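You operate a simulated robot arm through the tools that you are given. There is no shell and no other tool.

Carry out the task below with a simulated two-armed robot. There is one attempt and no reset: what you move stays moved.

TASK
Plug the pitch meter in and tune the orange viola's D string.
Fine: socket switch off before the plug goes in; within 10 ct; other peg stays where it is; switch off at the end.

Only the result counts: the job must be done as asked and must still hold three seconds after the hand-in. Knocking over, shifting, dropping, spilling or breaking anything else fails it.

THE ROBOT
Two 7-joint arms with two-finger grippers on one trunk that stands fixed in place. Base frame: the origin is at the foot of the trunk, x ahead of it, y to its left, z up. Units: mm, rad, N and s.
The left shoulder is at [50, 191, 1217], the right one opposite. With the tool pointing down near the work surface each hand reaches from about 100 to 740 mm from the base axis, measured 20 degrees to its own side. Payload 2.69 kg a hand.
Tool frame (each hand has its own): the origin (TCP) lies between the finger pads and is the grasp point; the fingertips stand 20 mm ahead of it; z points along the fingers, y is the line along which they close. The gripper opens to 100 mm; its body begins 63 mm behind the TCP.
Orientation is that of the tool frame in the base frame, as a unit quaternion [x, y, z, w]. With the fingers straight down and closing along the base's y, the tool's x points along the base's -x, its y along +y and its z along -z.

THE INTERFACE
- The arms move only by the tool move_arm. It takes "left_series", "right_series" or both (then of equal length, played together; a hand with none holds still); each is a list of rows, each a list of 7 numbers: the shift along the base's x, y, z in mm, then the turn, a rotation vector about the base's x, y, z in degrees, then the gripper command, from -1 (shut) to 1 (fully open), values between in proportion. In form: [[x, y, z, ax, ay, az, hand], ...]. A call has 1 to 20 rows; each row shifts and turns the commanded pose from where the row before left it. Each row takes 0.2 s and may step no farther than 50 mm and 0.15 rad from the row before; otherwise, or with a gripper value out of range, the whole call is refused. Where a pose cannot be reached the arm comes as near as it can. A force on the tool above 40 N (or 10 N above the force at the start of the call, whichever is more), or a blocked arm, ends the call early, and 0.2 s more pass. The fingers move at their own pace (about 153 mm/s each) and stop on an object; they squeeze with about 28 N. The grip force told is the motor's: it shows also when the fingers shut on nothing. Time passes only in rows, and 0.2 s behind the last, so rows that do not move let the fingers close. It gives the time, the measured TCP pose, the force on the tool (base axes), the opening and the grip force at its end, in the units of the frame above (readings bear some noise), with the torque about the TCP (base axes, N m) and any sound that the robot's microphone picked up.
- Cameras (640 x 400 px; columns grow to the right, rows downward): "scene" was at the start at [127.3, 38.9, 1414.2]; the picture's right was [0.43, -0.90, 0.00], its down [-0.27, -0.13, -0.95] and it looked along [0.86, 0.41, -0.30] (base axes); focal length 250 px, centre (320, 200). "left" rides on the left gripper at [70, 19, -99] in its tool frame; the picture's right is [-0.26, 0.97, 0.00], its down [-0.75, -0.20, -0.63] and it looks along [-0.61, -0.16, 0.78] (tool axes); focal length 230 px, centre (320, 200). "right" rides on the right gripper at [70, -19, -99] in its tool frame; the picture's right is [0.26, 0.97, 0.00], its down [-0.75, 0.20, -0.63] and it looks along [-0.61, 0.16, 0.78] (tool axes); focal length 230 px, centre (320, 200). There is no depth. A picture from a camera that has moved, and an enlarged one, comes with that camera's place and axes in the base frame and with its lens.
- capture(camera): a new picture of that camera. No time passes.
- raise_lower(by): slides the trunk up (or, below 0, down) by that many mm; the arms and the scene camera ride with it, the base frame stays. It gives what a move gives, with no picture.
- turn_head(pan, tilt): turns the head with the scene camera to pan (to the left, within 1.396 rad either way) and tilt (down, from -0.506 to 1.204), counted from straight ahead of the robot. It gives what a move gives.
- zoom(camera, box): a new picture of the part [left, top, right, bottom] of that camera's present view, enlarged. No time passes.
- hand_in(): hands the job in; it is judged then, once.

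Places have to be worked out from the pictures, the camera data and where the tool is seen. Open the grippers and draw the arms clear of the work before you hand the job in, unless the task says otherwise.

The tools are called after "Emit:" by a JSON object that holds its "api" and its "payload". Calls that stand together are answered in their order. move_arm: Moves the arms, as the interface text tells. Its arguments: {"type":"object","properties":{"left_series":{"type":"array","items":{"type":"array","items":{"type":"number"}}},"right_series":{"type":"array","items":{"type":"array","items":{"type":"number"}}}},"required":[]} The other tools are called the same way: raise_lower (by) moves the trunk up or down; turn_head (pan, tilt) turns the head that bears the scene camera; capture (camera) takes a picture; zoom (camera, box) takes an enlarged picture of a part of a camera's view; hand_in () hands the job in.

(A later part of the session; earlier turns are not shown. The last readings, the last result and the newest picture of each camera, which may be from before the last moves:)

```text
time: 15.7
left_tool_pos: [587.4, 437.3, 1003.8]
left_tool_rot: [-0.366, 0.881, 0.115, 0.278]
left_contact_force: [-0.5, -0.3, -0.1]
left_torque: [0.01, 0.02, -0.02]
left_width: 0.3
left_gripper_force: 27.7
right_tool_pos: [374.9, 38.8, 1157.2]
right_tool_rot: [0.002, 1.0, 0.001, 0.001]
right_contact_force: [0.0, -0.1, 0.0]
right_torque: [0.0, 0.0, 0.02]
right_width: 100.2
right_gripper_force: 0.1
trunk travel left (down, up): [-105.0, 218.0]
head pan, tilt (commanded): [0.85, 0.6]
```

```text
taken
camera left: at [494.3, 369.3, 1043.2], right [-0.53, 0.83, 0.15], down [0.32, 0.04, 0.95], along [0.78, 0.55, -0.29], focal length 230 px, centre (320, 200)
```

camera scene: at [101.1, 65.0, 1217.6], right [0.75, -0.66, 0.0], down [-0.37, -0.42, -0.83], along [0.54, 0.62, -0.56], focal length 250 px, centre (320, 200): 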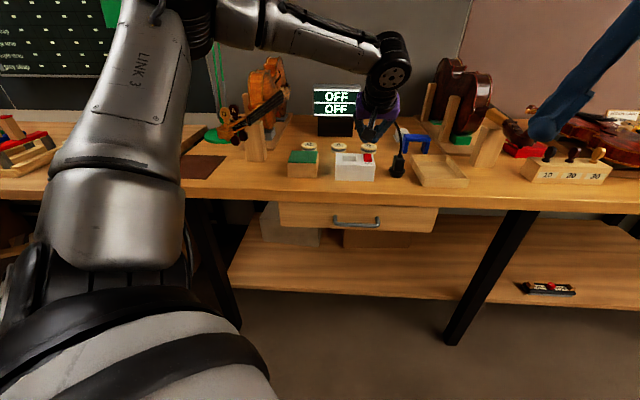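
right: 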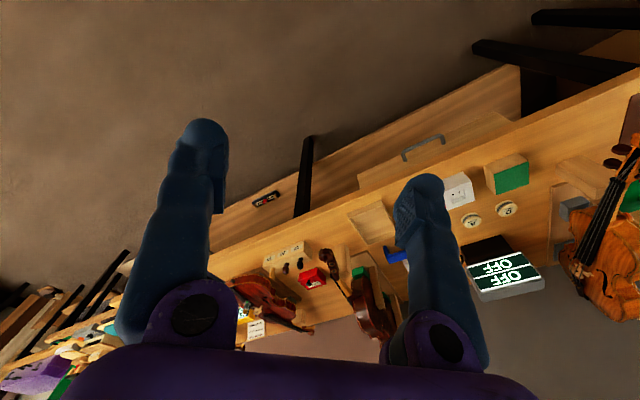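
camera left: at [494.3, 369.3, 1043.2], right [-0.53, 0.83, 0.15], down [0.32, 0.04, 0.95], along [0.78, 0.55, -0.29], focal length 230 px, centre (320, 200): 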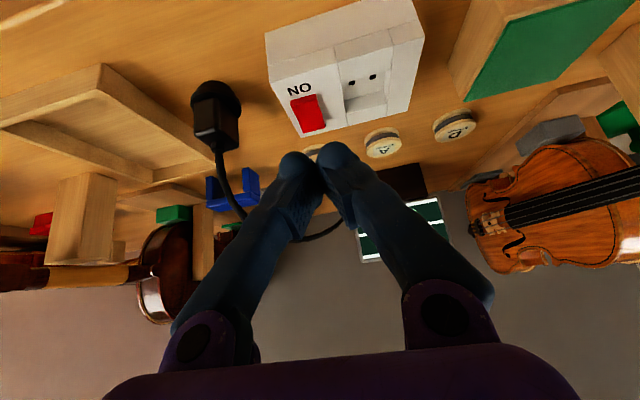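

Now I'll go back over the OFF end at (650,472,950).

Emit:
{"api": "move_arm", "payload": {"left_series": [[21, 11.7, -10, 0, 0, 0, -1], [21, 11.7, -15, 0, 0, 0, -1], [21, 11.7, -15, 0, 0, 0, -1], [0, 0, -14, 0, 0, 0, -1]]}}

Emit:
{"api": "capture", "payload": {"camera": "left"}}

Emit:
{"api": "zoom", "payload": {"camera": "scene", "box": [310, 130, 406, 190]}}

```text
time: 16.7
left_tool_pos: [651.5, 473.2, 949.1]
left_tool_rot: [-0.366, 0.881, 0.115, 0.279]
left_contact_force: [-0.9, 0.2, -0.3]
left_torque: [0.0, -0.02, 0.01]
left_width: 0.0
left_gripper_force: 27.7
right_tool_pos: [374.9, 37.4, 1155.9]
right_tool_rot: [0.0, 1.0, 0.001, 0.0]
right_contact_force: [0.7, -0.8, -0.2]
right_torque: [-0.02, -0.02, -0.03]
right_width: 100.1
right_gripper_force: 0.0
trunk travel left (down, up): [-105.0, 218.0]
head pan, tilt (commanded): [0.85, 0.6]
```

```text
taken
camera left: at [556.8, 405.4, 989.1], right [-0.54, 0.83, 0.15], down [0.32, 0.04, 0.95], along [0.78, 0.55, -0.29], focal length 230 px, centre (320, 200)
```

left: 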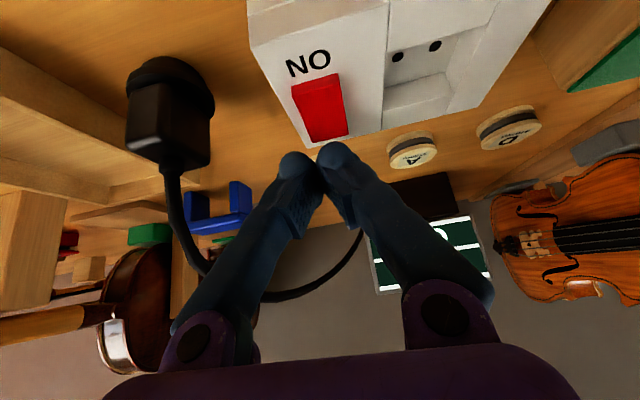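

```text
6.67 times, centred on (358, 160) of scene
camera zoom: at [101.3, 65.2, 1217.5], right [0.75, -0.66, 0.0], down [-0.37, -0.42, -0.83], along [0.54, 0.62, -0.56], focal length 1664 px, centre (67, 467)
```

zoom: 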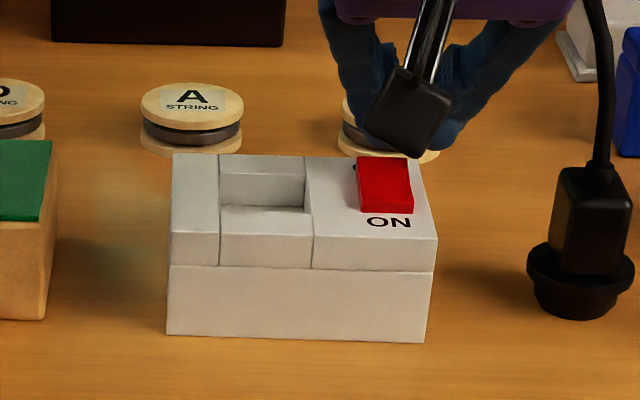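

The rocker lies just ahead of the left fingertip, a few mm off-centre. I'll shift 3 mm along the edge and descend in small steps, watching the force.

Emit:
{"api": "move_arm", "payload": {"left_series": [[2.5, -2.5, -5, 0, 0, 0, -1], [0, 0, -3, 0, 0, 0, -1], [0, 0, -2, 0, 0, 0, -1], [0, 0, -2, 0, 0, 0, -1]]}}

Emit:
{"api": "zoom", "payload": {"camera": "scene", "box": [310, 130, 406, 190]}}

Emit:
{"api": "zoom", "payload": {"camera": "left", "box": [256, 80, 384, 160]}}

```text
time: 17.7
left_tool_pos: [652.3, 469.6, 936.4]
left_tool_rot: [-0.366, 0.881, 0.114, 0.279]
left_contact_force: [-0.8, 0.6, 0.0]
left_torque: [0.01, 0.04, 0.04]
left_width: 0.2
left_gripper_force: 27.8
right_tool_pos: [376.0, 37.5, 1157.0]
right_tool_rot: [0.001, 1.0, 0.001, -0.001]
right_contact_force: [0.4, 0.3, 0.0]
right_torque: [0.01, 0.01, 0.01]
right_width: 100.0
right_gripper_force: 0.1
trunk travel left (down, up): [-105.0, 218.0]
head pan, tilt (commanded): [0.85, 0.6]
```

```text
6.67 times, centred on (358, 160) of scene
camera zoom: at [101.5, 65.1, 1217.5], right [0.75, -0.66, 0.0], down [-0.37, -0.42, -0.82], along [0.54, 0.62, -0.57], focal length 1664 px, centre (67, 467)
```

zoom: 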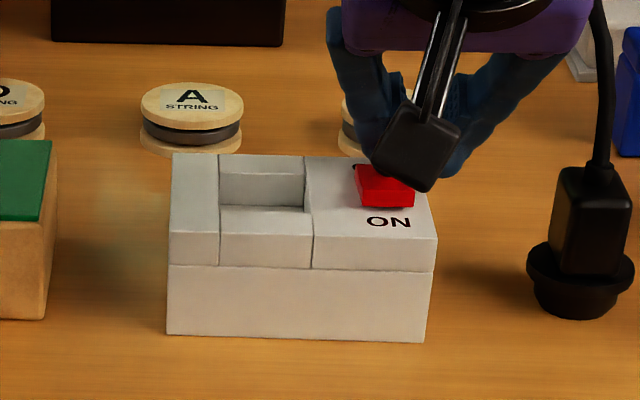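

```text
5.00 times, centred on (320, 120) of left
camera zoom: at [559.2, 401.8, 976.7], right [-0.53, 0.83, 0.15], down [0.32, 0.04, 0.95], along [0.78, 0.55, -0.29], focal length 1150 px, centre (320, 600)
```

zoom: 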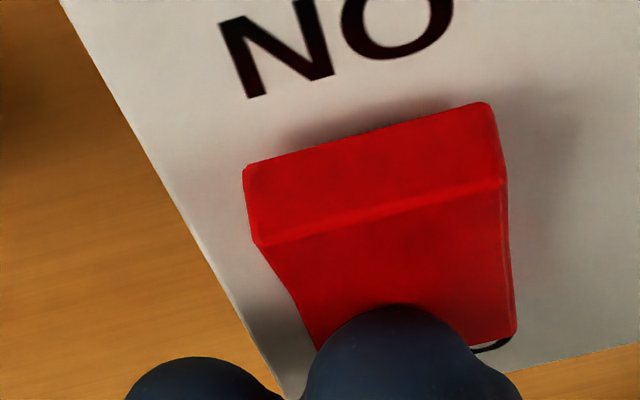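

The rocker has tipped: its ON end now stands up with a tall front face. I'll lift off and look at it free of the hand.

Emit:
{"api": "move_arm", "payload": {"left_series": [[0, 0, 10, 0, 0, 0, -1], [-10, -10, 20, 0, 0, 0, -1], [-15, -15, 10, 0, 0, 0, -1], [-15, -15, 10, 0, 0, 0, -1]]}}

Emit:
{"api": "zoom", "payload": {"camera": "scene", "box": [310, 130, 406, 190]}}

Emit:
{"api": "zoom", "payload": {"camera": "left", "box": [240, 40, 400, 140]}}

```text
time: 18.7
left_tool_pos: [614.1, 429.5, 987.3]
left_tool_rot: [-0.365, 0.881, 0.114, 0.278]
left_contact_force: [0.0, 0.0, 1.0]
left_torque: [-0.04, -0.02, 0.0]
left_width: 0.0
left_gripper_force: 28.0
right_tool_pos: [374.6, 37.5, 1156.8]
right_tool_rot: [0.0, 1.0, 0.001, 0.001]
right_contact_force: [-0.1, -0.8, 0.8]
right_torque: [0.03, 0.0, 0.0]
right_width: 100.1
right_gripper_force: 0.0
trunk travel left (down, up): [-105.0, 218.0]
head pan, tilt (commanded): [0.85, 0.6]
```

```text
6.67 times, centred on (358, 160) of scene
camera zoom: at [101.1, 64.9, 1217.6], right [0.75, -0.66, 0.0], down [-0.37, -0.42, -0.83], along [0.54, 0.62, -0.56], focal length 1664 px, centre (67, 467)
```

zoom: 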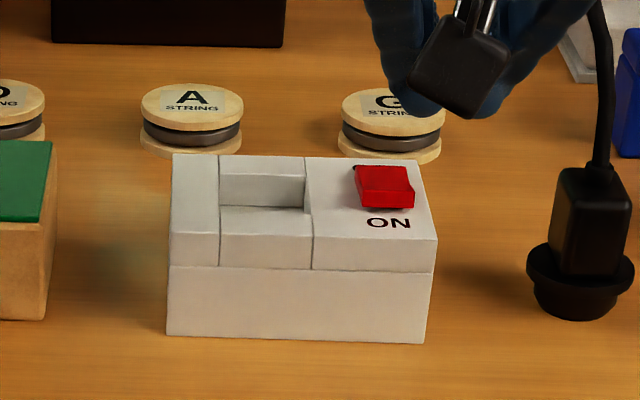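

```text
4.00 times, centred on (320, 90) of left
camera zoom: at [520.1, 361.5, 1027.6], right [-0.54, 0.83, 0.15], down [0.32, 0.04, 0.95], along [0.78, 0.55, -0.29], focal length 920 px, centre (320, 640)
```

zoom: 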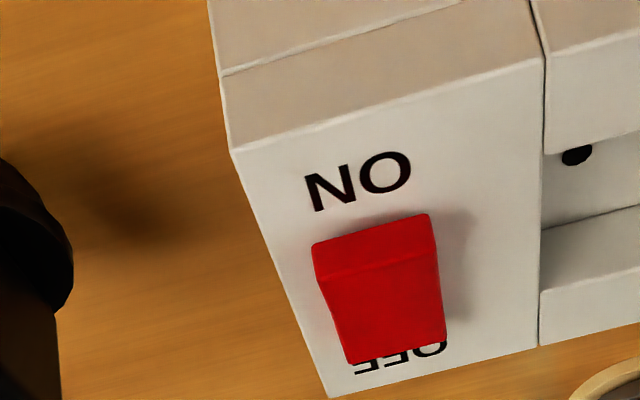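

The switch now shows OFF (OFF end down, its mark visible). Next the plug: body ≈ 21 × 32 mm centred at (691, 408), z 882–918 above its rim. I'll tilt to 45°, open to about 50 mm and go to a pre-grasp point before it.

Emit:
{"api": "move_arm", "payload": {"left_series": [[12, -13, -5, 3.54, -3.54, 0, 0], [12, -13, -5, 3.54, -3.54, 0, 0], [12, -13, -8, 0, 0, 0, 0], [11, -12, -9, 0, 0, 0, 0]]}}

Emit:
{"api": "capture", "payload": {"camera": "left"}}

Emit:
{"api": "zoom", "payload": {"camera": "scene", "box": [320, 110, 448, 190]}}

```text
time: 19.7
left_tool_pos: [660.4, 377.5, 958.7]
left_tool_rot: [-0.354, 0.853, 0.146, 0.355]
left_contact_force: [-0.3, 0.1, 0.3]
left_torque: [0.0, 0.0, 0.03]
left_width: 49.7
left_gripper_force: 0.1
right_tool_pos: [375.3, 36.9, 1156.5]
right_tool_rot: [0.001, 1.0, 0.001, 0.0]
right_contact_force: [0.0, 0.7, 0.0]
right_torque: [0.01, -0.02, -0.01]
right_width: 100.1
right_gripper_force: 0.1
trunk travel left (down, up): [-105.0, 218.0]
head pan, tilt (commanded): [0.85, 0.6]
```

```text
taken
camera left: at [564.0, 306.9, 979.0], right [-0.56, 0.81, 0.18], down [0.2, -0.08, 0.98], along [0.81, 0.58, -0.12], focal length 230 px, centre (320, 200)
```

left: 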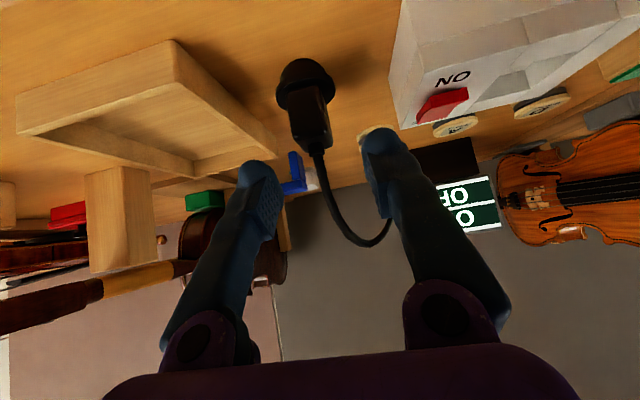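

```text
5.00 times, centred on (384, 150) of scene
camera zoom: at [101.6, 65.3, 1217.5], right [0.75, -0.66, 0.0], down [-0.37, -0.42, -0.82], along [0.54, 0.62, -0.57], focal length 1248 px, centre (0, 450)
```

zoom: 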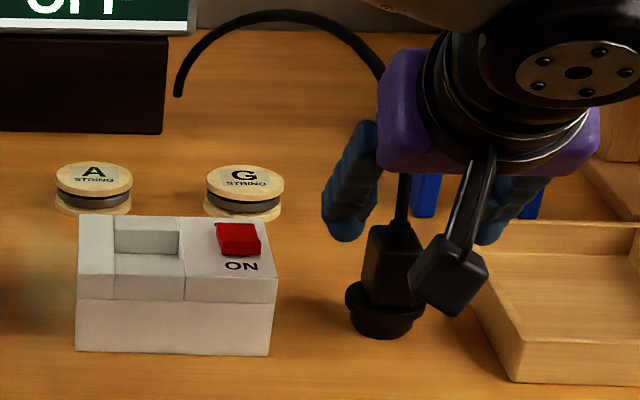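

Plug lies between the open fingers. I'll zoom in to refine its body's centre before moving in.

Emit:
{"api": "zoom", "payload": {"camera": "left", "box": [256, 50, 384, 130]}}

Emit:
{"api": "zoom", "payload": {"camera": "left", "box": [220, 100, 428, 230]}}

```text
5.00 times, centred on (320, 90) of left
camera zoom: at [564.0, 306.9, 979.0], right [-0.56, 0.81, 0.18], down [0.2, -0.08, 0.98], along [0.81, 0.58, -0.12], focal length 1150 px, centre (320, 750)
```

zoom: 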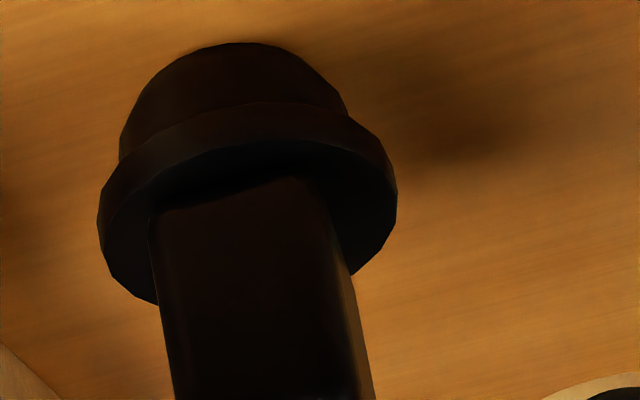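

```text
3.08 times, centred on (324, 165) of left
camera zoom: at [564.0, 306.9, 979.0], right [-0.56, 0.81, 0.18], down [0.2, -0.08, 0.98], along [0.81, 0.58, -0.12], focal length 708 px, centre (308, 308)
```

zoom: 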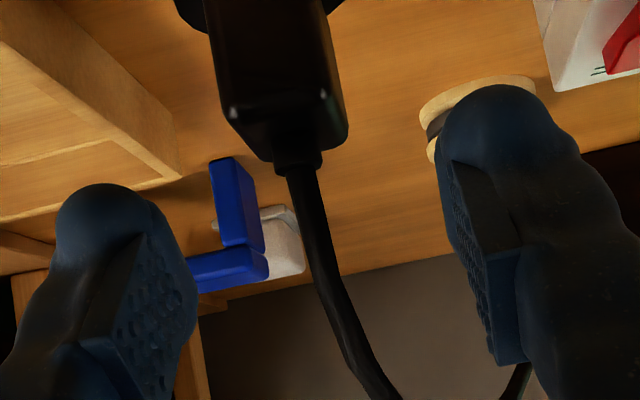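

Refined plug centre ≈ (692, 407); I'll advance along the tool axis to TCP (692, 407, 905) with fingers straddling the body.

Emit:
{"api": "move_arm", "payload": {"left_series": [[6.3, 5.9, -10.7, 0, 0, 0, 0], [6.3, 5.9, -10.7, 0, 0, 0, 0], [6.3, 5.9, -10.7, 0, 0, 0, 0], [6.3, 5.9, -10.7, 0, 0, 0, 0], [6.3, 5.9, -10.7, 0, 0, 0, 0]]}}

Emit:
{"api": "capture", "payload": {"camera": "left"}}

Emit:
{"api": "zoom", "payload": {"camera": "scene", "box": [320, 110, 448, 190]}}

```text
time: 20.9
left_tool_pos: [693.7, 407.7, 904.2]
left_tool_rot: [-0.354, 0.853, 0.146, 0.354]
left_contact_force: [0.1, 0.1, -0.2]
left_torque: [0.0, 0.01, -0.01]
left_width: 50.1
left_gripper_force: 0.0
right_tool_pos: [376.0, 36.6, 1157.0]
right_tool_rot: [0.001, 1.0, 0.001, 0.001]
right_contact_force: [-0.4, 0.1, 0.3]
right_torque: [-0.01, -0.01, 0.0]
right_width: 99.7
right_gripper_force: 0.1
trunk travel left (down, up): [-105.0, 218.0]
head pan, tilt (commanded): [0.85, 0.6]
```

```text
taken
camera left: at [595.3, 336.5, 924.2], right [-0.56, 0.81, 0.18], down [0.2, -0.08, 0.98], along [0.81, 0.58, -0.12], focal length 230 px, centre (320, 200)
```

left: 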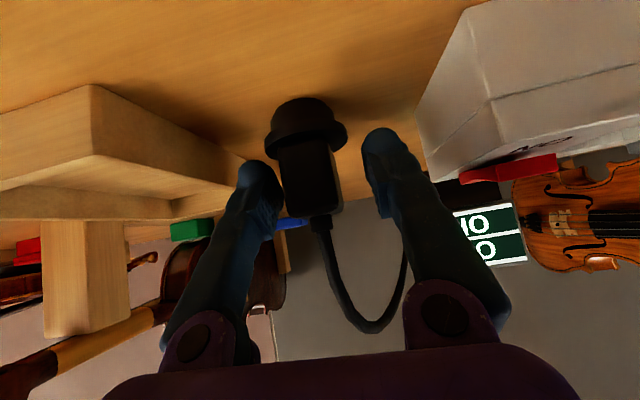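

```text
5.00 times, centred on (384, 150) of scene
camera zoom: at [101.5, 65.2, 1217.5], right [0.75, -0.66, 0.0], down [-0.37, -0.42, -0.82], along [0.54, 0.62, -0.57], focal length 1248 px, centre (0, 450)
```

zoom: 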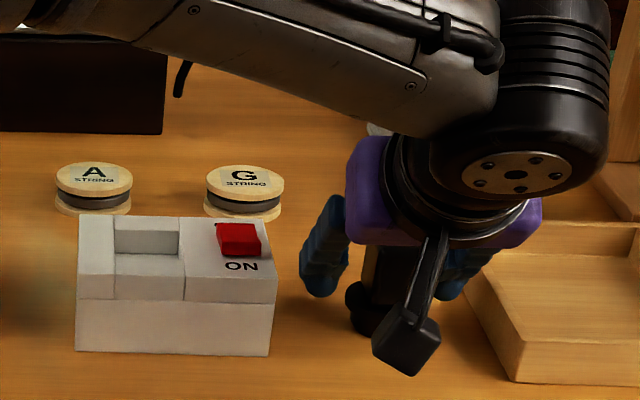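

The plug body sits between the pads. I'll check the underside region quickly, then close slowly on it.

Emit:
{"api": "zoom", "payload": {"camera": "left", "box": [240, 80, 400, 180]}}

Emit:
{"api": "move_arm", "payload": {"left_series": [[0, 0, 0, 0, 0, 0, -0.3], [0, 0, 0, 0, 0, 0, -0.5], [0, 0, 0, 0, 0, 0, -0.7], [0, 0, 0, 0, 0, 0, -1], [0, 0, 0, 0, 0, 0, -1]]}}

Emit:
{"api": "capture", "payload": {"camera": "left"}}

```text
4.00 times, centred on (320, 130) of left
camera zoom: at [595.3, 336.5, 924.2], right [-0.56, 0.81, 0.18], down [0.2, -0.08, 0.98], along [0.81, 0.58, -0.12], focal length 920 px, centre (320, 480)
```

zoom: 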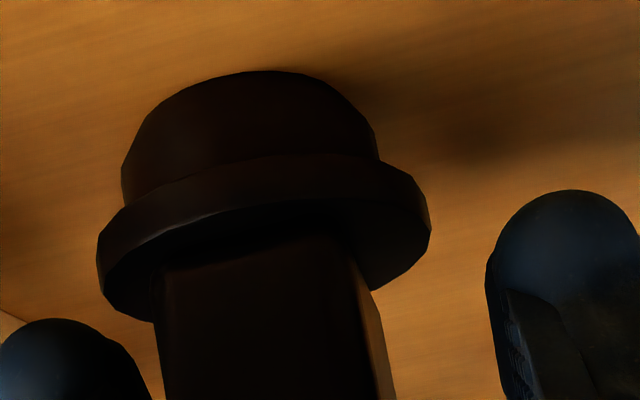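

```text
time: 22.1
left_tool_pos: [692.2, 406.9, 905.5]
left_tool_rot: [-0.354, 0.853, 0.146, 0.355]
left_contact_force: [-0.3, 0.4, -0.4]
left_torque: [0.0, 0.02, 0.0]
left_width: 24.8
left_gripper_force: 28.2
right_tool_pos: [375.4, 37.7, 1156.2]
right_tool_rot: [0.001, 1.0, 0.0, 0.001]
right_contact_force: [0.3, -0.2, -0.1]
right_torque: [-0.01, 0.01, -0.02]
right_width: 100.1
right_gripper_force: 0.1
trunk travel left (down, up): [-105.0, 218.0]
head pan, tilt (commanded): [0.85, 0.6]
```

```text
taken
camera left: at [595.1, 336.2, 924.5], right [-0.56, 0.81, 0.18], down [0.2, -0.08, 0.98], along [0.81, 0.58, -0.12], focal length 230 px, centre (320, 200)
```

left: 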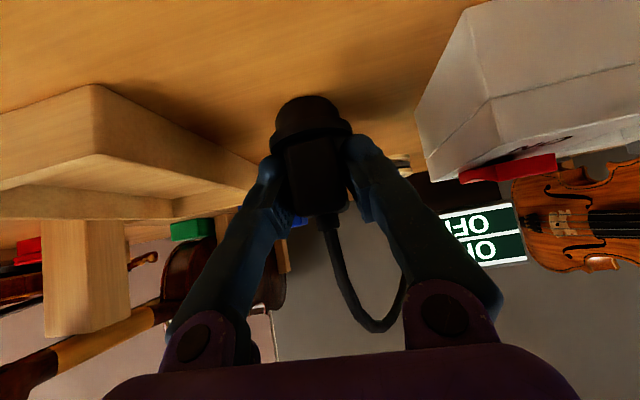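

Gripped: width 24.8 mm with full force. I'll lift straight up slowly and look for the pins underneath.

Emit:
{"api": "move_arm", "payload": {"left_series": [[0, 0, 5, 0, 0, 0, -1], [0, 0, 10, 0, 0, 0, -1], [0, 0, 15, 0, 0, 0, -1], [0, 0, 20, 0, 0, 0, -1], [0, 0, 20, 0, 0, 0, -1]]}}

Emit:
{"api": "zoom", "payload": {"camera": "left", "box": [240, 60, 400, 160]}}

Emit:
{"api": "zoom", "payload": {"camera": "scene", "box": [320, 90, 448, 170]}}

```text
time: 23.3
left_tool_pos: [694.1, 408.3, 976.5]
left_tool_rot: [-0.354, 0.853, 0.146, 0.354]
left_contact_force: [0.9, -0.6, -0.8]
left_torque: [-0.02, 0.03, 0.0]
left_width: 24.6
left_gripper_force: 27.8
right_tool_pos: [375.7, 36.6, 1154.4]
right_tool_rot: [0.0, 1.0, 0.0, 0.001]
right_contact_force: [-0.5, 0.2, -0.8]
right_torque: [0.01, 0.02, 0.03]
right_width: 99.9
right_gripper_force: 0.1
trunk travel left (down, up): [-105.0, 218.0]
head pan, tilt (commanded): [0.85, 0.6]
```

```text
4.00 times, centred on (320, 110) of left
camera zoom: at [595.3, 336.9, 996.2], right [-0.56, 0.81, 0.18], down [0.2, -0.08, 0.98], along [0.81, 0.58, -0.12], focal length 920 px, centre (320, 560)
```

zoom: 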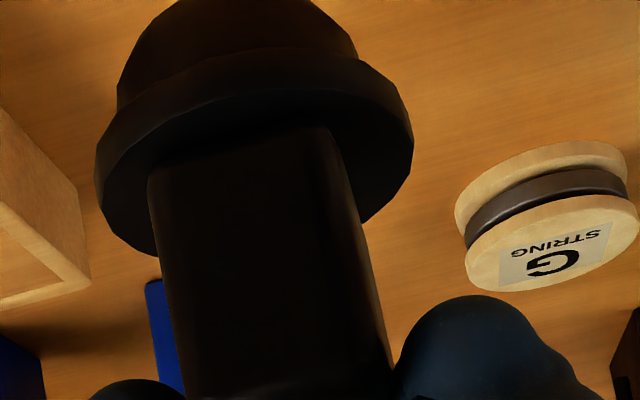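

```text
5.00 times, centred on (384, 130) of scene
camera zoom: at [101.2, 65.0, 1217.5], right [0.75, -0.66, 0.0], down [-0.37, -0.42, -0.83], along [0.54, 0.62, -0.56], focal length 1248 px, centre (0, 550)
```

zoom: 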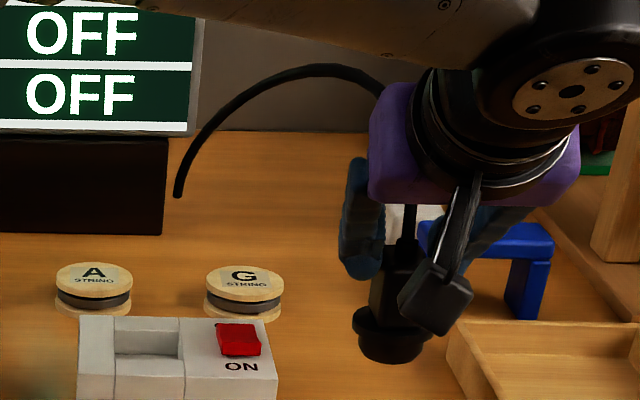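

The plug came up cleanly. I'll zoom tightly on its underside from the scene camera to see whether pins show.

Emit:
{"api": "zoom", "payload": {"camera": "scene", "box": [374, 140, 422, 170]}}

Emit:
{"api": "capture", "payload": {"camera": "left"}}

Emit:
{"api": "capture", "payload": {"camera": "right"}}

```text
13.33 times, centred on (398, 155) of scene
camera zoom: at [101.2, 65.0, 1217.5], right [0.75, -0.66, 0.0], down [-0.37, -0.42, -0.83], along [0.54, 0.62, -0.56], focal length 3327 px, centre (-720, 800)
```

zoom: 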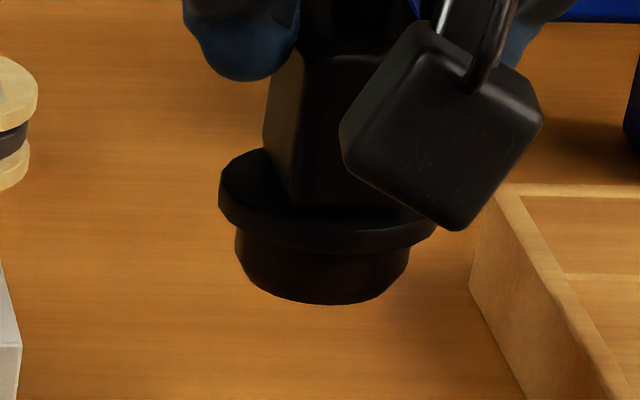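

```text
taken
camera left: at [595.3, 336.9, 996.2], right [-0.56, 0.81, 0.18], down [0.2, -0.08, 0.98], along [0.81, 0.58, -0.12], focal length 230 px, centre (320, 200)
```

left: 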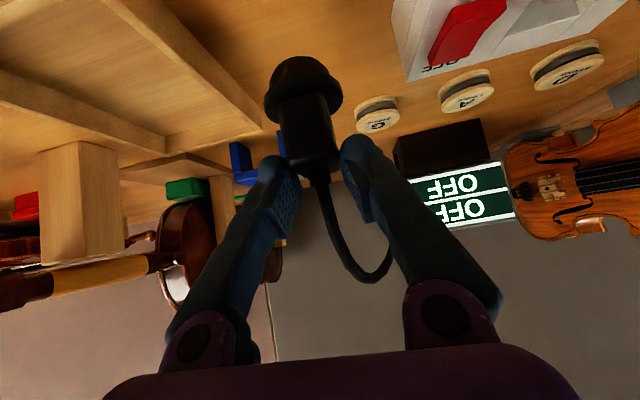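

```text
taken
camera right: at [305.0, 18.2, 1255.4], right [-0.26, 0.97, 0.0], down [0.75, 0.2, 0.63], along [0.61, 0.16, -0.78], focal length 230 px, centre (320, 200)
```

right: 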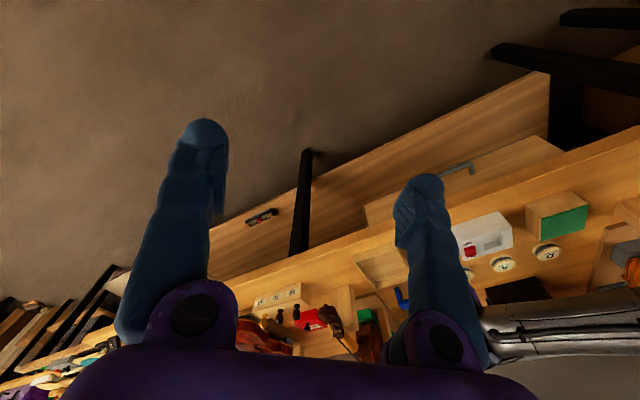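

The plug now sits about 17 mm lower in the fingers than when I gripped it, so it slipped. I'll hold still briefly and check whether it is still sliding.

Emit:
{"api": "move_arm", "payload": {"left_series": [[0, 0, 0, 0, 0, 0, -1], [0, 0, 0, 0, 0, 0, -1]]}}

Emit:
{"api": "capture", "payload": {"camera": "left"}}

Emit:
{"api": "zoom", "payload": {"camera": "left", "box": [240, 50, 400, 150]}}

Emit:
{"api": "zoom", "payload": {"camera": "left", "box": [240, 130, 400, 230]}}

```text
time: 23.9
left_tool_pos: [693.0, 408.0, 975.9]
left_tool_rot: [-0.354, 0.853, 0.147, 0.354]
left_contact_force: [0.0, -0.4, -1.0]
left_torque: [0.02, -0.02, -0.01]
left_width: 24.7
left_gripper_force: 27.9
right_tool_pos: [374.9, 36.9, 1156.6]
right_tool_rot: [0.001, 1.0, 0.0, 0.001]
right_contact_force: [0.2, -0.3, 0.5]
right_torque: [-0.01, -0.04, -0.02]
right_width: 100.0
right_gripper_force: 0.0
trunk travel left (down, up): [-105.0, 218.0]
head pan, tilt (commanded): [0.85, 0.6]
```

```text
taken
camera left: at [595.4, 336.9, 995.5], right [-0.56, 0.81, 0.18], down [0.2, -0.08, 0.98], along [0.81, 0.58, -0.12], focal length 230 px, centre (320, 200)
```

left: 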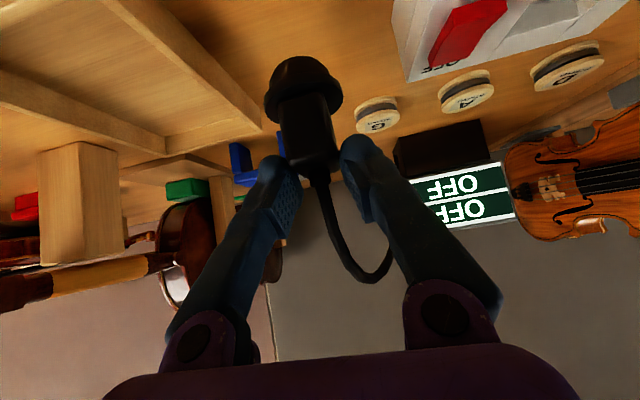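

```text
4.00 times, centred on (320, 100) of left
camera zoom: at [595.4, 336.9, 995.5], right [-0.56, 0.81, 0.18], down [0.2, -0.08, 0.98], along [0.81, 0.58, -0.12], focal length 920 px, centre (320, 600)
```

zoom: 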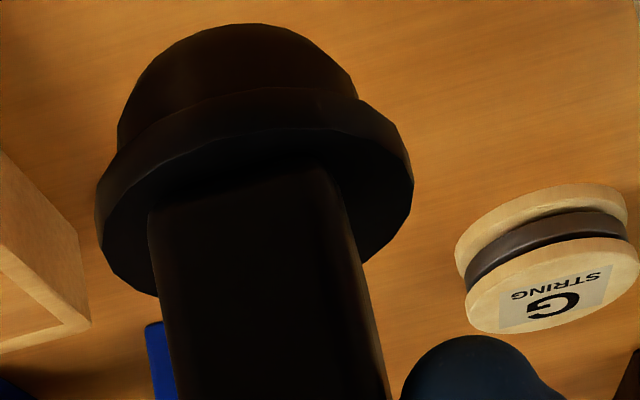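

```text
4.00 times, centred on (320, 180) of left
camera zoom: at [595.4, 336.9, 995.5], right [-0.56, 0.81, 0.18], down [0.2, -0.08, 0.98], along [0.81, 0.58, -0.12], focal length 920 px, centre (320, 280)
```

zoom: 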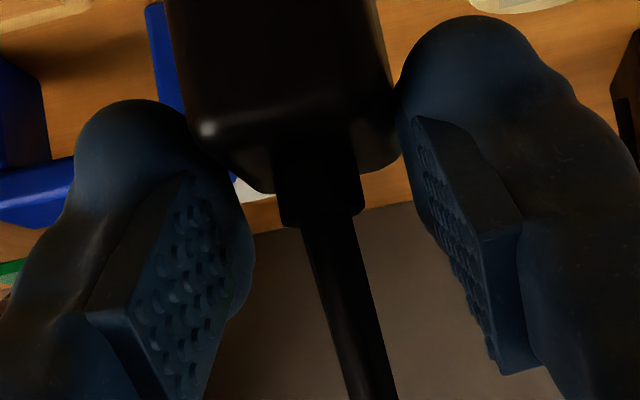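

It is stable but held only by the very fingertips (plug top ≈14 mm below the TCP). I'll set it back down on its spot gently and regrip.

Emit:
{"api": "move_arm", "payload": {"left_series": [[0, 0, -8, 0, 0, 0, -1], [0, 0, -8, 0, 0, 0, -1], [0, 0, -8, 0, 0, 0, -1], [0, 0, -6, 0, 0, 0, -1], [0, 0, -4, 0, 0, 0, -1]]}}

Emit:
{"api": "capture", "payload": {"camera": "left"}}

Emit:
{"api": "zoom", "payload": {"camera": "scene", "box": [360, 130, 424, 170]}}

```text
time: 25.1
left_tool_pos: [692.8, 408.6, 941.1]
left_tool_rot: [-0.354, 0.853, 0.147, 0.355]
left_contact_force: [0.0, -0.3, -1.7]
left_torque: [0.0, 0.0, 0.03]
left_width: 24.8
left_gripper_force: 27.7
right_tool_pos: [375.7, 36.5, 1157.1]
right_tool_rot: [0.001, 1.0, 0.001, -0.001]
right_contact_force: [-0.3, -0.1, 0.5]
right_torque: [0.0, 0.0, 0.02]
right_width: 100.0
right_gripper_force: 0.0
trunk travel left (down, up): [-105.0, 218.0]
head pan, tilt (commanded): [0.85, 0.6]
```

```text
taken
camera left: at [595.3, 337.2, 961.5], right [-0.56, 0.81, 0.18], down [0.2, -0.08, 0.98], along [0.81, 0.58, -0.12], focal length 230 px, centre (320, 200)
```

left: 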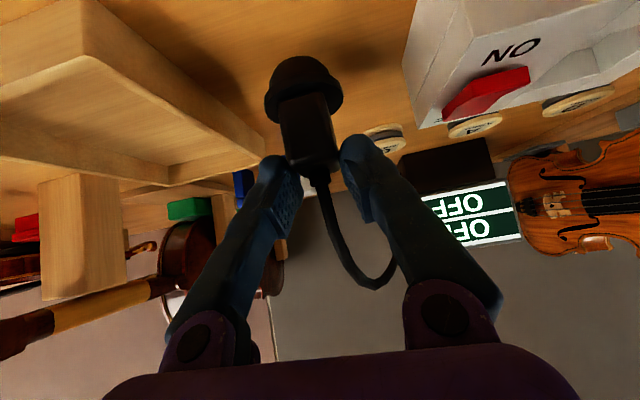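

```text
10.00 times, centred on (392, 150) of scene
camera zoom: at [101.4, 65.2, 1217.5], right [0.75, -0.66, 0.0], down [-0.37, -0.42, -0.82], along [0.54, 0.62, -0.57], focal length 2495 px, centre (-400, 700)
```

zoom: 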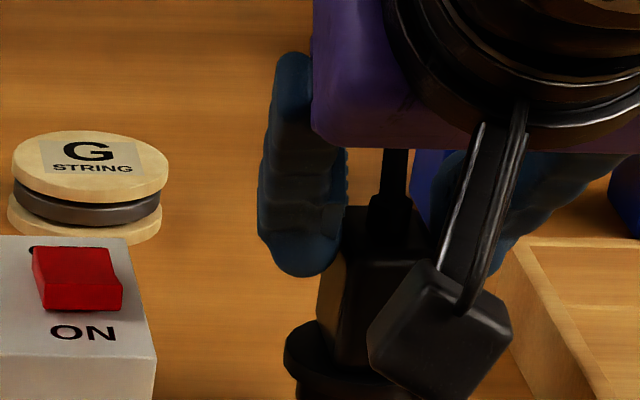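

Not yet touching the table (force ≈ weight only). I'll keep lowering in 3 mm steps, watching for contact.

Emit:
{"api": "move_arm", "payload": {"left_series": [[0, 0, -3, 0, 0, 0, -1], [0, 0, -3, 0, 0, 0, -1], [0, 0, -3, 0, 0, 0, -1], [0, 0, -3, 0, 0, 0, -1]]}}

Emit:
{"api": "zoom", "payload": {"camera": "scene", "box": [360, 140, 424, 180]}}

Emit:
{"api": "zoom", "payload": {"camera": "left", "box": [240, 40, 400, 140]}}

```text
time: 26.1
left_tool_pos: [692.4, 408.2, 930.0]
left_tool_rot: [-0.354, 0.853, 0.146, 0.355]
left_contact_force: [0.2, 0.1, 0.3]
left_torque: [0.03, -0.01, 0.0]
left_width: 24.7
left_gripper_force: 27.8
right_tool_pos: [374.4, 37.4, 1156.3]
right_tool_rot: [0.001, 1.0, 0.002, -0.001]
right_contact_force: [0.7, 0.3, 0.0]
right_torque: [0.02, 0.01, 0.0]
right_width: 99.8
right_gripper_force: 0.1
trunk travel left (down, up): [-105.0, 218.0]
head pan, tilt (commanded): [0.85, 0.6]
```

```text
10.00 times, centred on (392, 160) of scene
camera zoom: at [101.3, 65.1, 1217.5], right [0.75, -0.66, 0.0], down [-0.37, -0.42, -0.83], along [0.54, 0.62, -0.56], focal length 2495 px, centre (-400, 600)
```

zoom: 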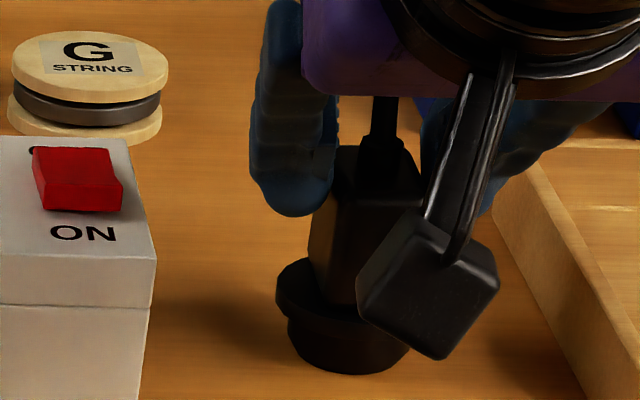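

```text
4.00 times, centred on (320, 90) of left
camera zoom: at [594.2, 337.0, 949.6], right [-0.55, 0.81, 0.18], down [0.2, -0.08, 0.98], along [0.81, 0.58, -0.12], focal length 920 px, centre (320, 640)
```

zoom: 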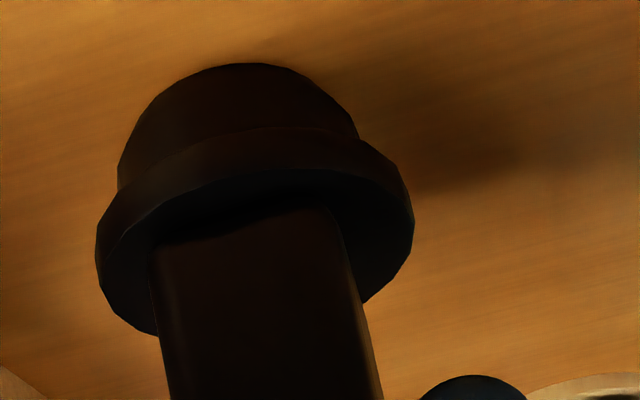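

Very close to the table now. A few more 2 mm steps, watching the vertical force.

Emit:
{"api": "move_arm", "payload": {"left_series": [[0, 0, -2, 0, 0, 0, -1], [0, 0, -2, 0, 0, 0, -1], [0, 0, -2, 0, 0, 0, -1]]}}

Emit:
{"api": "zoom", "payload": {"camera": "scene", "box": [360, 140, 424, 180]}}

Emit:
{"api": "zoom", "payload": {"camera": "left", "box": [240, 40, 400, 140]}}

```text
time: 26.9
left_tool_pos: [692.0, 408.4, 929.9]
left_tool_rot: [-0.353, 0.852, 0.145, 0.358]
left_contact_force: [3.7, 2.7, 17.5]
left_torque: [0.27, -0.16, -0.02]
left_width: 24.6
left_gripper_force: 28.0
right_tool_pos: [373.3, 36.1, 1157.8]
right_tool_rot: [0.001, 1.0, 0.001, 0.002]
right_contact_force: [-0.5, 0.1, -0.6]
right_torque: [0.01, 0.0, -0.04]
right_width: 100.0
right_gripper_force: 0.0
trunk travel left (down, up): [-105.0, 218.0]
head pan, tilt (commanded): [0.85, 0.6]
```

```text
10.00 times, centred on (392, 160) of scene
camera zoom: at [99.8, 64.3, 1218.0], right [0.75, -0.66, 0.0], down [-0.37, -0.42, -0.83], along [0.55, 0.62, -0.56], focal length 2495 px, centre (-400, 600)
```

zoom: 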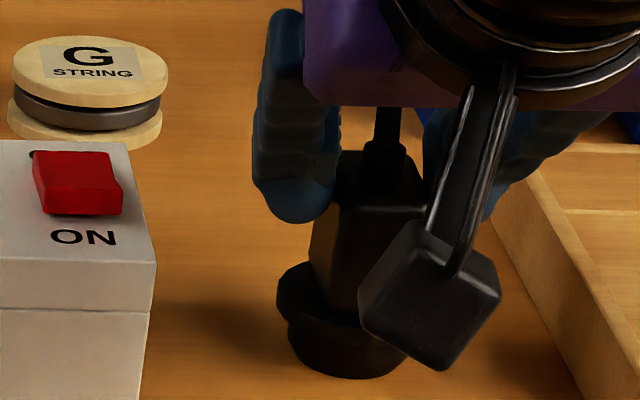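

```text
4.00 times, centred on (320, 90) of left
camera zoom: at [594.3, 336.1, 948.1], right [-0.56, 0.81, 0.18], down [0.19, -0.08, 0.98], along [0.81, 0.58, -0.11], focal length 920 px, centre (320, 640)
```

zoom: 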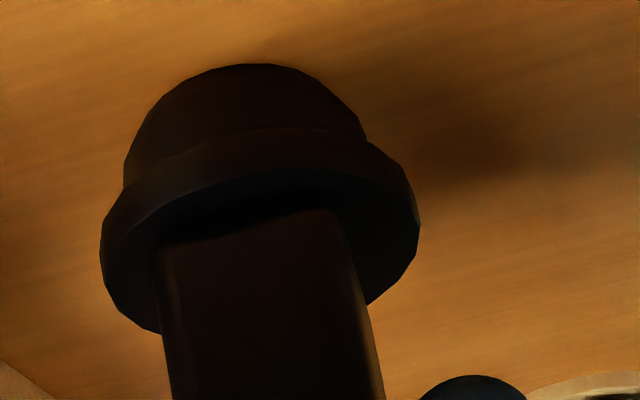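

Contact at TCP z = 930 with 17 N and no slip, so this higher grip actually holds well and keeps the fingers clear of the socket box. I'll lift slowly with it and check for slipping.

Emit:
{"api": "move_arm", "payload": {"left_series": [[0, 0, 3, 0, 0, 0, -1], [0, 0, 3, 0, 0, 0, -1], [0, 0, 4, 0, 0, 0, -1], [0, 0, 5, 0, 0, 0, -1], [0, 0, 5, 0, 0, 0, -1]]}}

Emit:
{"api": "zoom", "payload": {"camera": "left", "box": [240, 40, 400, 140]}}

Emit:
{"api": "zoom", "payload": {"camera": "scene", "box": [360, 130, 424, 170]}}

```text
time: 28.1
left_tool_pos: [691.8, 408.5, 943.7]
left_tool_rot: [-0.355, 0.853, 0.147, 0.353]
left_contact_force: [0.4, 0.3, 0.0]
left_torque: [0.02, -0.02, 0.0]
left_width: 24.8
left_gripper_force: 28.2
right_tool_pos: [375.6, 36.8, 1157.0]
right_tool_rot: [0.002, 1.0, 0.001, 0.0]
right_contact_force: [-1.0, -1.0, -0.6]
right_torque: [0.03, -0.01, -0.03]
right_width: 100.1
right_gripper_force: 0.1
trunk travel left (down, up): [-105.0, 218.0]
head pan, tilt (commanded): [0.85, 0.6]
```

```text
4.00 times, centred on (320, 90) of left
camera zoom: at [594.0, 337.3, 963.7], right [-0.55, 0.81, 0.18], down [0.2, -0.08, 0.98], along [0.81, 0.58, -0.12], focal length 920 px, centre (320, 640)
```

zoom: 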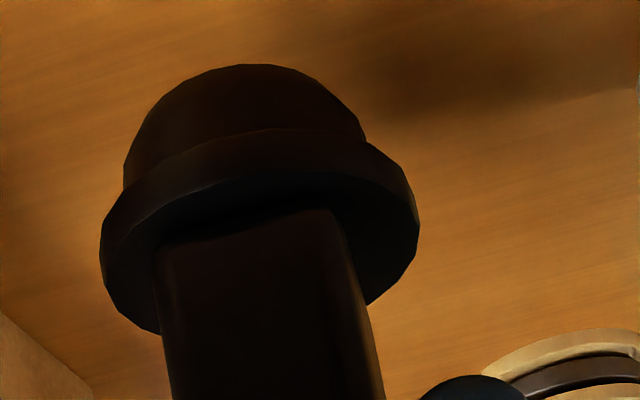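

```text
10.00 times, centred on (392, 150) of scene
camera zoom: at [101.4, 65.1, 1217.5], right [0.75, -0.66, 0.0], down [-0.37, -0.42, -0.83], along [0.54, 0.62, -0.56], focal length 2495 px, centre (-400, 700)
```

zoom: 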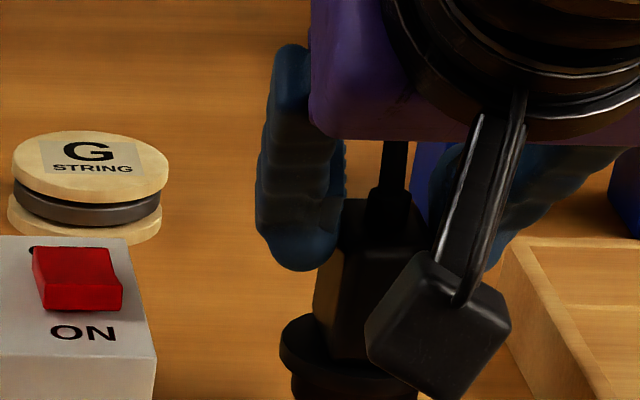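

No slip this time: the plug stayed put in the fingers. I'll take one more look at the plug's upper part to gauge its position and any lean relative to the tool.

Emit:
{"api": "zoom", "payload": {"camera": "left", "box": [240, 110, 400, 210]}}

Emit:
{"api": "zoom", "payload": {"camera": "scene", "box": [376, 145, 424, 175]}}

```text
4.00 times, centred on (320, 160) of left
camera zoom: at [594.0, 337.3, 963.7], right [-0.55, 0.81, 0.18], down [0.2, -0.08, 0.98], along [0.81, 0.58, -0.12], focal length 920 px, centre (320, 360)
```

zoom: 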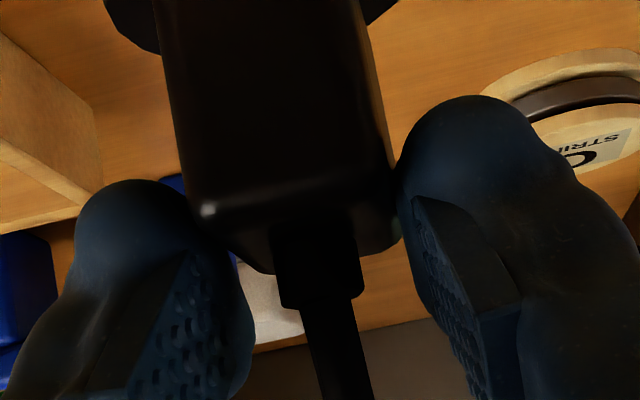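

```text
13.33 times, centred on (400, 160) of scene
camera zoom: at [101.4, 65.1, 1217.5], right [0.75, -0.66, 0.0], down [-0.37, -0.42, -0.83], along [0.54, 0.62, -0.56], focal length 3327 px, centre (-747, 733)
```

zoom: 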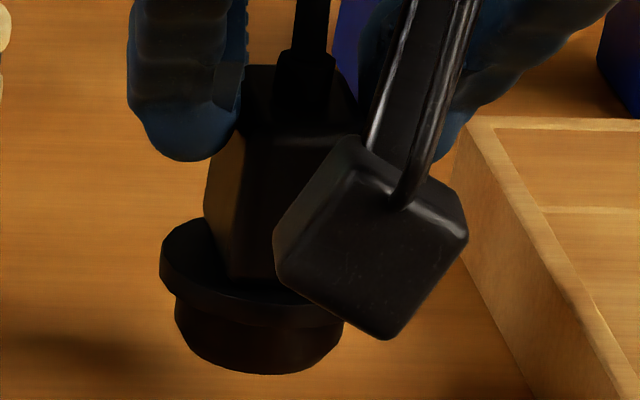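

Combining both cameras, the plug centre sits ≈6 mm ahead (+d) of the TCP and centred between the fingers; socket hole midpoint refined to (598.0, 506.4). I'll lift to clear the box, then carry the plug sideways to above the socket.

Emit:
{"api": "move_arm", "payload": {"left_series": [[0, 0, 10, 0, 0, 0, -1], [0, 0, 10, 0, 0, 0, -1], [0, 0, 12, 0, 0, 0, -1], [0, 0, 12, 0, 0, 0, -1], [0, 0, 12, 0, 0, 0, -1], [0, 0, 10, 0, 0, 0, -1]]}}

Emit:
{"api": "capture", "payload": {"camera": "left"}}

```text
time: 29.5
left_tool_pos: [694.0, 408.4, 1011.2]
left_tool_rot: [-0.354, 0.853, 0.146, 0.354]
left_contact_force: [0.2, 0.0, -1.7]
left_torque: [0.0, -0.01, 0.0]
left_width: 24.7
left_gripper_force: 27.9
right_tool_pos: [374.4, 36.6, 1156.2]
right_tool_rot: [0.001, 1.0, 0.001, 0.0]
right_contact_force: [1.3, 0.0, 0.5]
right_torque: [0.0, 0.04, 0.0]
right_width: 100.2
right_gripper_force: 0.1
trunk travel left (down, up): [-105.0, 218.0]
head pan, tilt (commanded): [0.85, 0.6]
```

```text
taken
camera left: at [595.7, 336.8, 1030.4], right [-0.56, 0.81, 0.18], down [0.2, -0.08, 0.98], along [0.81, 0.58, -0.12], focal length 230 px, centre (320, 200)
```

left: 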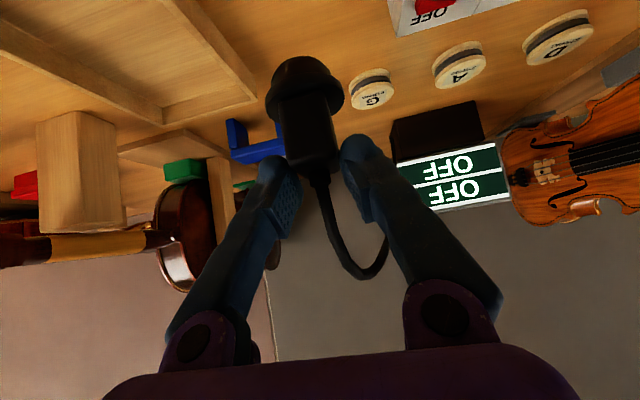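

The plug holds steady. I'll carry it along the table to above the socket (TCP ≈ (594, 502, 1011)).

Emit:
{"api": "move_arm", "payload": {"left_series": [[-14, 13.3, 0, 0, 0, 0, -1], [-14, 13.3, 0, 0, 0, 0, -1], [-14, 13.3, 0, 0, 0, 0, -1], [-14, 13.3, 0, 0, 0, 0, -1], [-14, 13.3, 0, 0, 0, 0, -1], [-14, 13.3, 0, 0, 0, 0, -1], [-15, 13.9, 0, 0, 0, 0, -1]]}}

Emit:
{"api": "capture", "payload": {"camera": "left"}}

Emit:
{"api": "zoom", "payload": {"camera": "scene", "box": [310, 110, 406, 170]}}

```text
time: 31.1
left_tool_pos: [592.6, 502.8, 1009.8]
left_tool_rot: [-0.354, 0.853, 0.147, 0.354]
left_contact_force: [-0.5, 0.1, -0.8]
left_torque: [-0.01, 0.01, -0.02]
left_width: 24.6
left_gripper_force: 28.1
right_tool_pos: [374.9, 36.9, 1156.0]
right_tool_rot: [0.002, 1.0, 0.001, 0.001]
right_contact_force: [-0.7, 0.4, -0.2]
right_torque: [-0.03, 0.03, 0.02]
right_width: 100.1
right_gripper_force: 0.0
trunk travel left (down, up): [-105.0, 218.0]
head pan, tilt (commanded): [0.85, 0.6]
```

```text
taken
camera left: at [494.7, 431.9, 1030.0], right [-0.56, 0.81, 0.18], down [0.2, -0.08, 0.98], along [0.81, 0.58, -0.12], focal length 230 px, centre (320, 200)
```

left: 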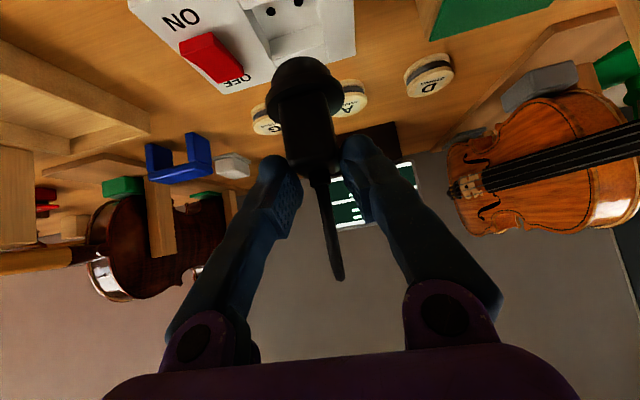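

```text
6.67 times, centred on (358, 140) of scene
camera zoom: at [101.2, 65.3, 1217.5], right [0.75, -0.66, 0.0], down [-0.37, -0.42, -0.83], along [0.54, 0.62, -0.57], focal length 1664 px, centre (67, 600)
```

zoom: 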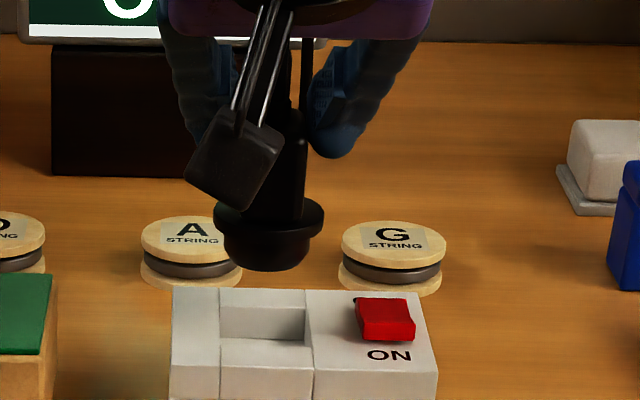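

The hole midpoint appears exactly where predicted in the wrist view, so the socket position is good. I'll nudge about 1 mm and lower until the plug's bottom is just above the box, then compare in both views.

Emit:
{"api": "move_arm", "payload": {"left_series": [[1.4, -0.3, -6, 0, 0, 0, -1], [0, 0, -6, 0, 0, 0, -1], [0, 0, -4, 0, 0, 0, -1], [0, 0, -2, 0, 0, 0, -1]]}}

Emit:
{"api": "capture", "payload": {"camera": "left"}}

Emit:
{"api": "zoom", "payload": {"camera": "left", "box": [220, 0, 380, 100]}}

Emit:
{"api": "zoom", "payload": {"camera": "scene", "box": [326, 125, 374, 155]}}

```text
time: 32.1
left_tool_pos: [594.0, 501.3, 992.7]
left_tool_rot: [-0.353, 0.853, 0.146, 0.355]
left_contact_force: [1.0, 0.0, -1.3]
left_torque: [0.0, -0.01, 0.02]
left_width: 24.8
left_gripper_force: 28.2
right_tool_pos: [375.2, 36.9, 1156.0]
right_tool_rot: [0.001, 1.0, 0.002, 0.0]
right_contact_force: [-0.6, -0.2, 0.4]
right_torque: [0.03, 0.01, 0.01]
right_width: 100.0
right_gripper_force: 0.0
trunk travel left (down, up): [-105.0, 218.0]
head pan, tilt (commanded): [0.85, 0.6]
```

```text
taken
camera left: at [496.9, 430.6, 1011.7], right [-0.55, 0.81, 0.18], down [0.2, -0.08, 0.98], along [0.81, 0.58, -0.12], focal length 230 px, centre (320, 200)
```

left: 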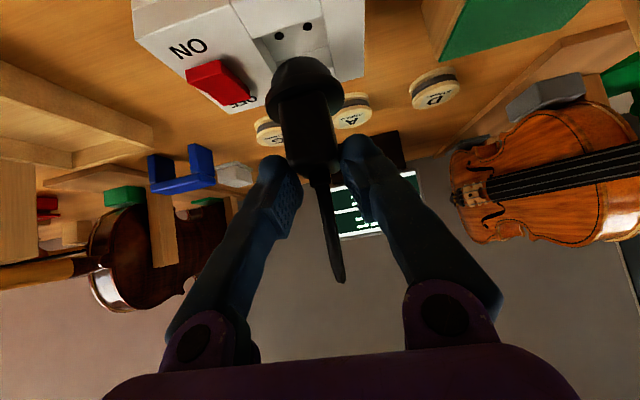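

```text
4.00 times, centred on (300, 50) of left
camera zoom: at [496.9, 430.6, 1011.7], right [-0.55, 0.81, 0.18], down [0.2, -0.08, 0.98], along [0.81, 0.58, -0.12], focal length 920 px, centre (400, 800)
```

zoom: 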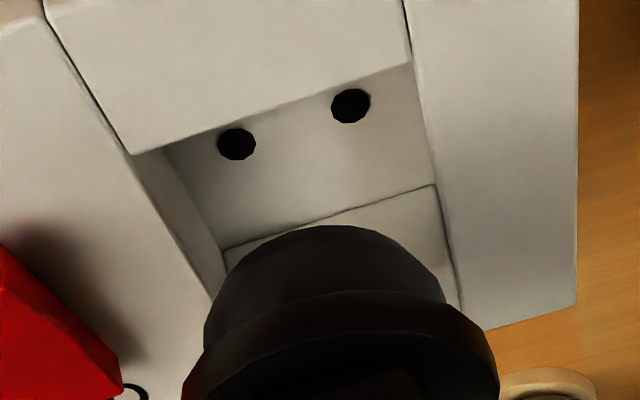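

```text
13.33 times, centred on (350, 140) of scene
camera zoom: at [101.4, 65.2, 1217.5], right [0.75, -0.66, 0.0], down [-0.37, -0.42, -0.83], along [0.54, 0.62, -0.56], focal length 3327 px, centre (-80, 1000)
```

zoom: 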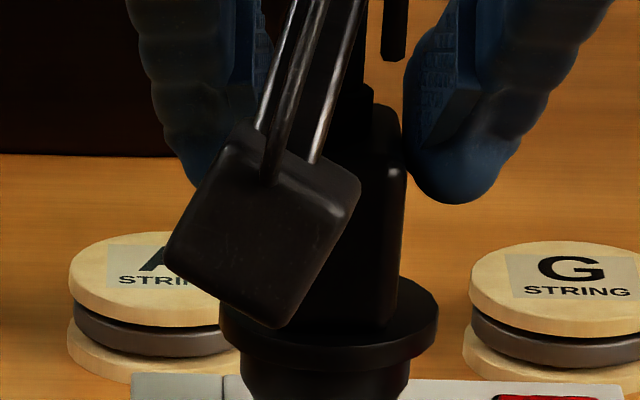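

Holes re-measured: midpoint e=64.7, d=781.4 (table axes). I estimate the plug needs about +1 mm in d and −0.5 in e. I'll shift and lower to where the plug's cylinder is just above the recess rim.

Emit:
{"api": "move_arm", "payload": {"left_series": [[0.4, 1.1, -3, 0, 0, 0, -1], [0, 0, -3, 0, 0, 0, -1], [0, 0, -3, 0, 0, 0, -1], [0, 0, -3, 0, 0, 0, -1]]}}

Emit:
{"api": "zoom", "payload": {"camera": "left", "box": [220, 0, 380, 100]}}

Emit:
{"api": "zoom", "payload": {"camera": "scene", "box": [326, 135, 374, 165]}}

```text
time: 33.1
left_tool_pos: [595.0, 502.2, 980.1]
left_tool_rot: [-0.354, 0.853, 0.146, 0.355]
left_contact_force: [0.6, -0.1, -0.5]
left_torque: [0.0, 0.0, -0.02]
left_width: 24.6
left_gripper_force: 27.9
right_tool_pos: [374.7, 37.0, 1156.1]
right_tool_rot: [0.0, 1.0, 0.001, 0.0]
right_contact_force: [-0.4, 0.5, -0.3]
right_torque: [0.01, -0.02, 0.0]
right_width: 99.9
right_gripper_force: 0.0
trunk travel left (down, up): [-105.0, 218.0]
head pan, tilt (commanded): [0.85, 0.6]
```

```text
4.00 times, centred on (300, 50) of left
camera zoom: at [497.9, 431.6, 999.8], right [-0.56, 0.81, 0.18], down [0.2, -0.08, 0.98], along [0.81, 0.58, -0.12], focal length 920 px, centre (400, 800)
```

zoom: 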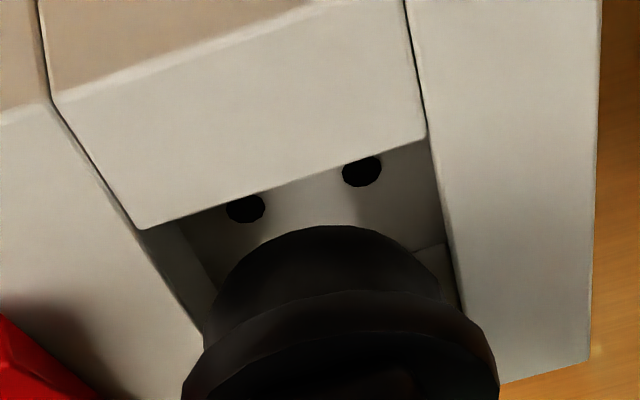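

```text
13.33 times, centred on (350, 150) of scene
camera zoom: at [101.4, 65.2, 1217.5], right [0.75, -0.66, 0.0], down [-0.37, -0.42, -0.82], along [0.54, 0.62, -0.57], focal length 3327 px, centre (-80, 867)
```

zoom: 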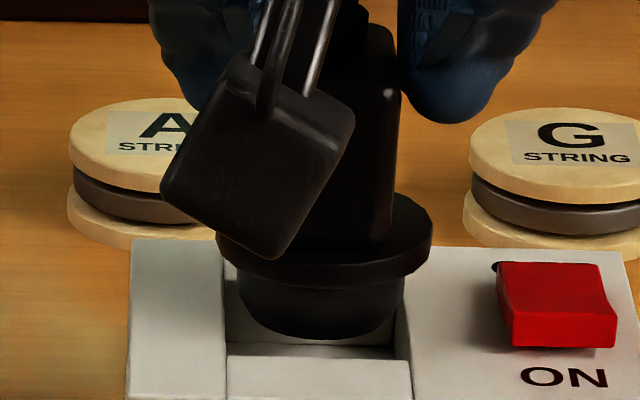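

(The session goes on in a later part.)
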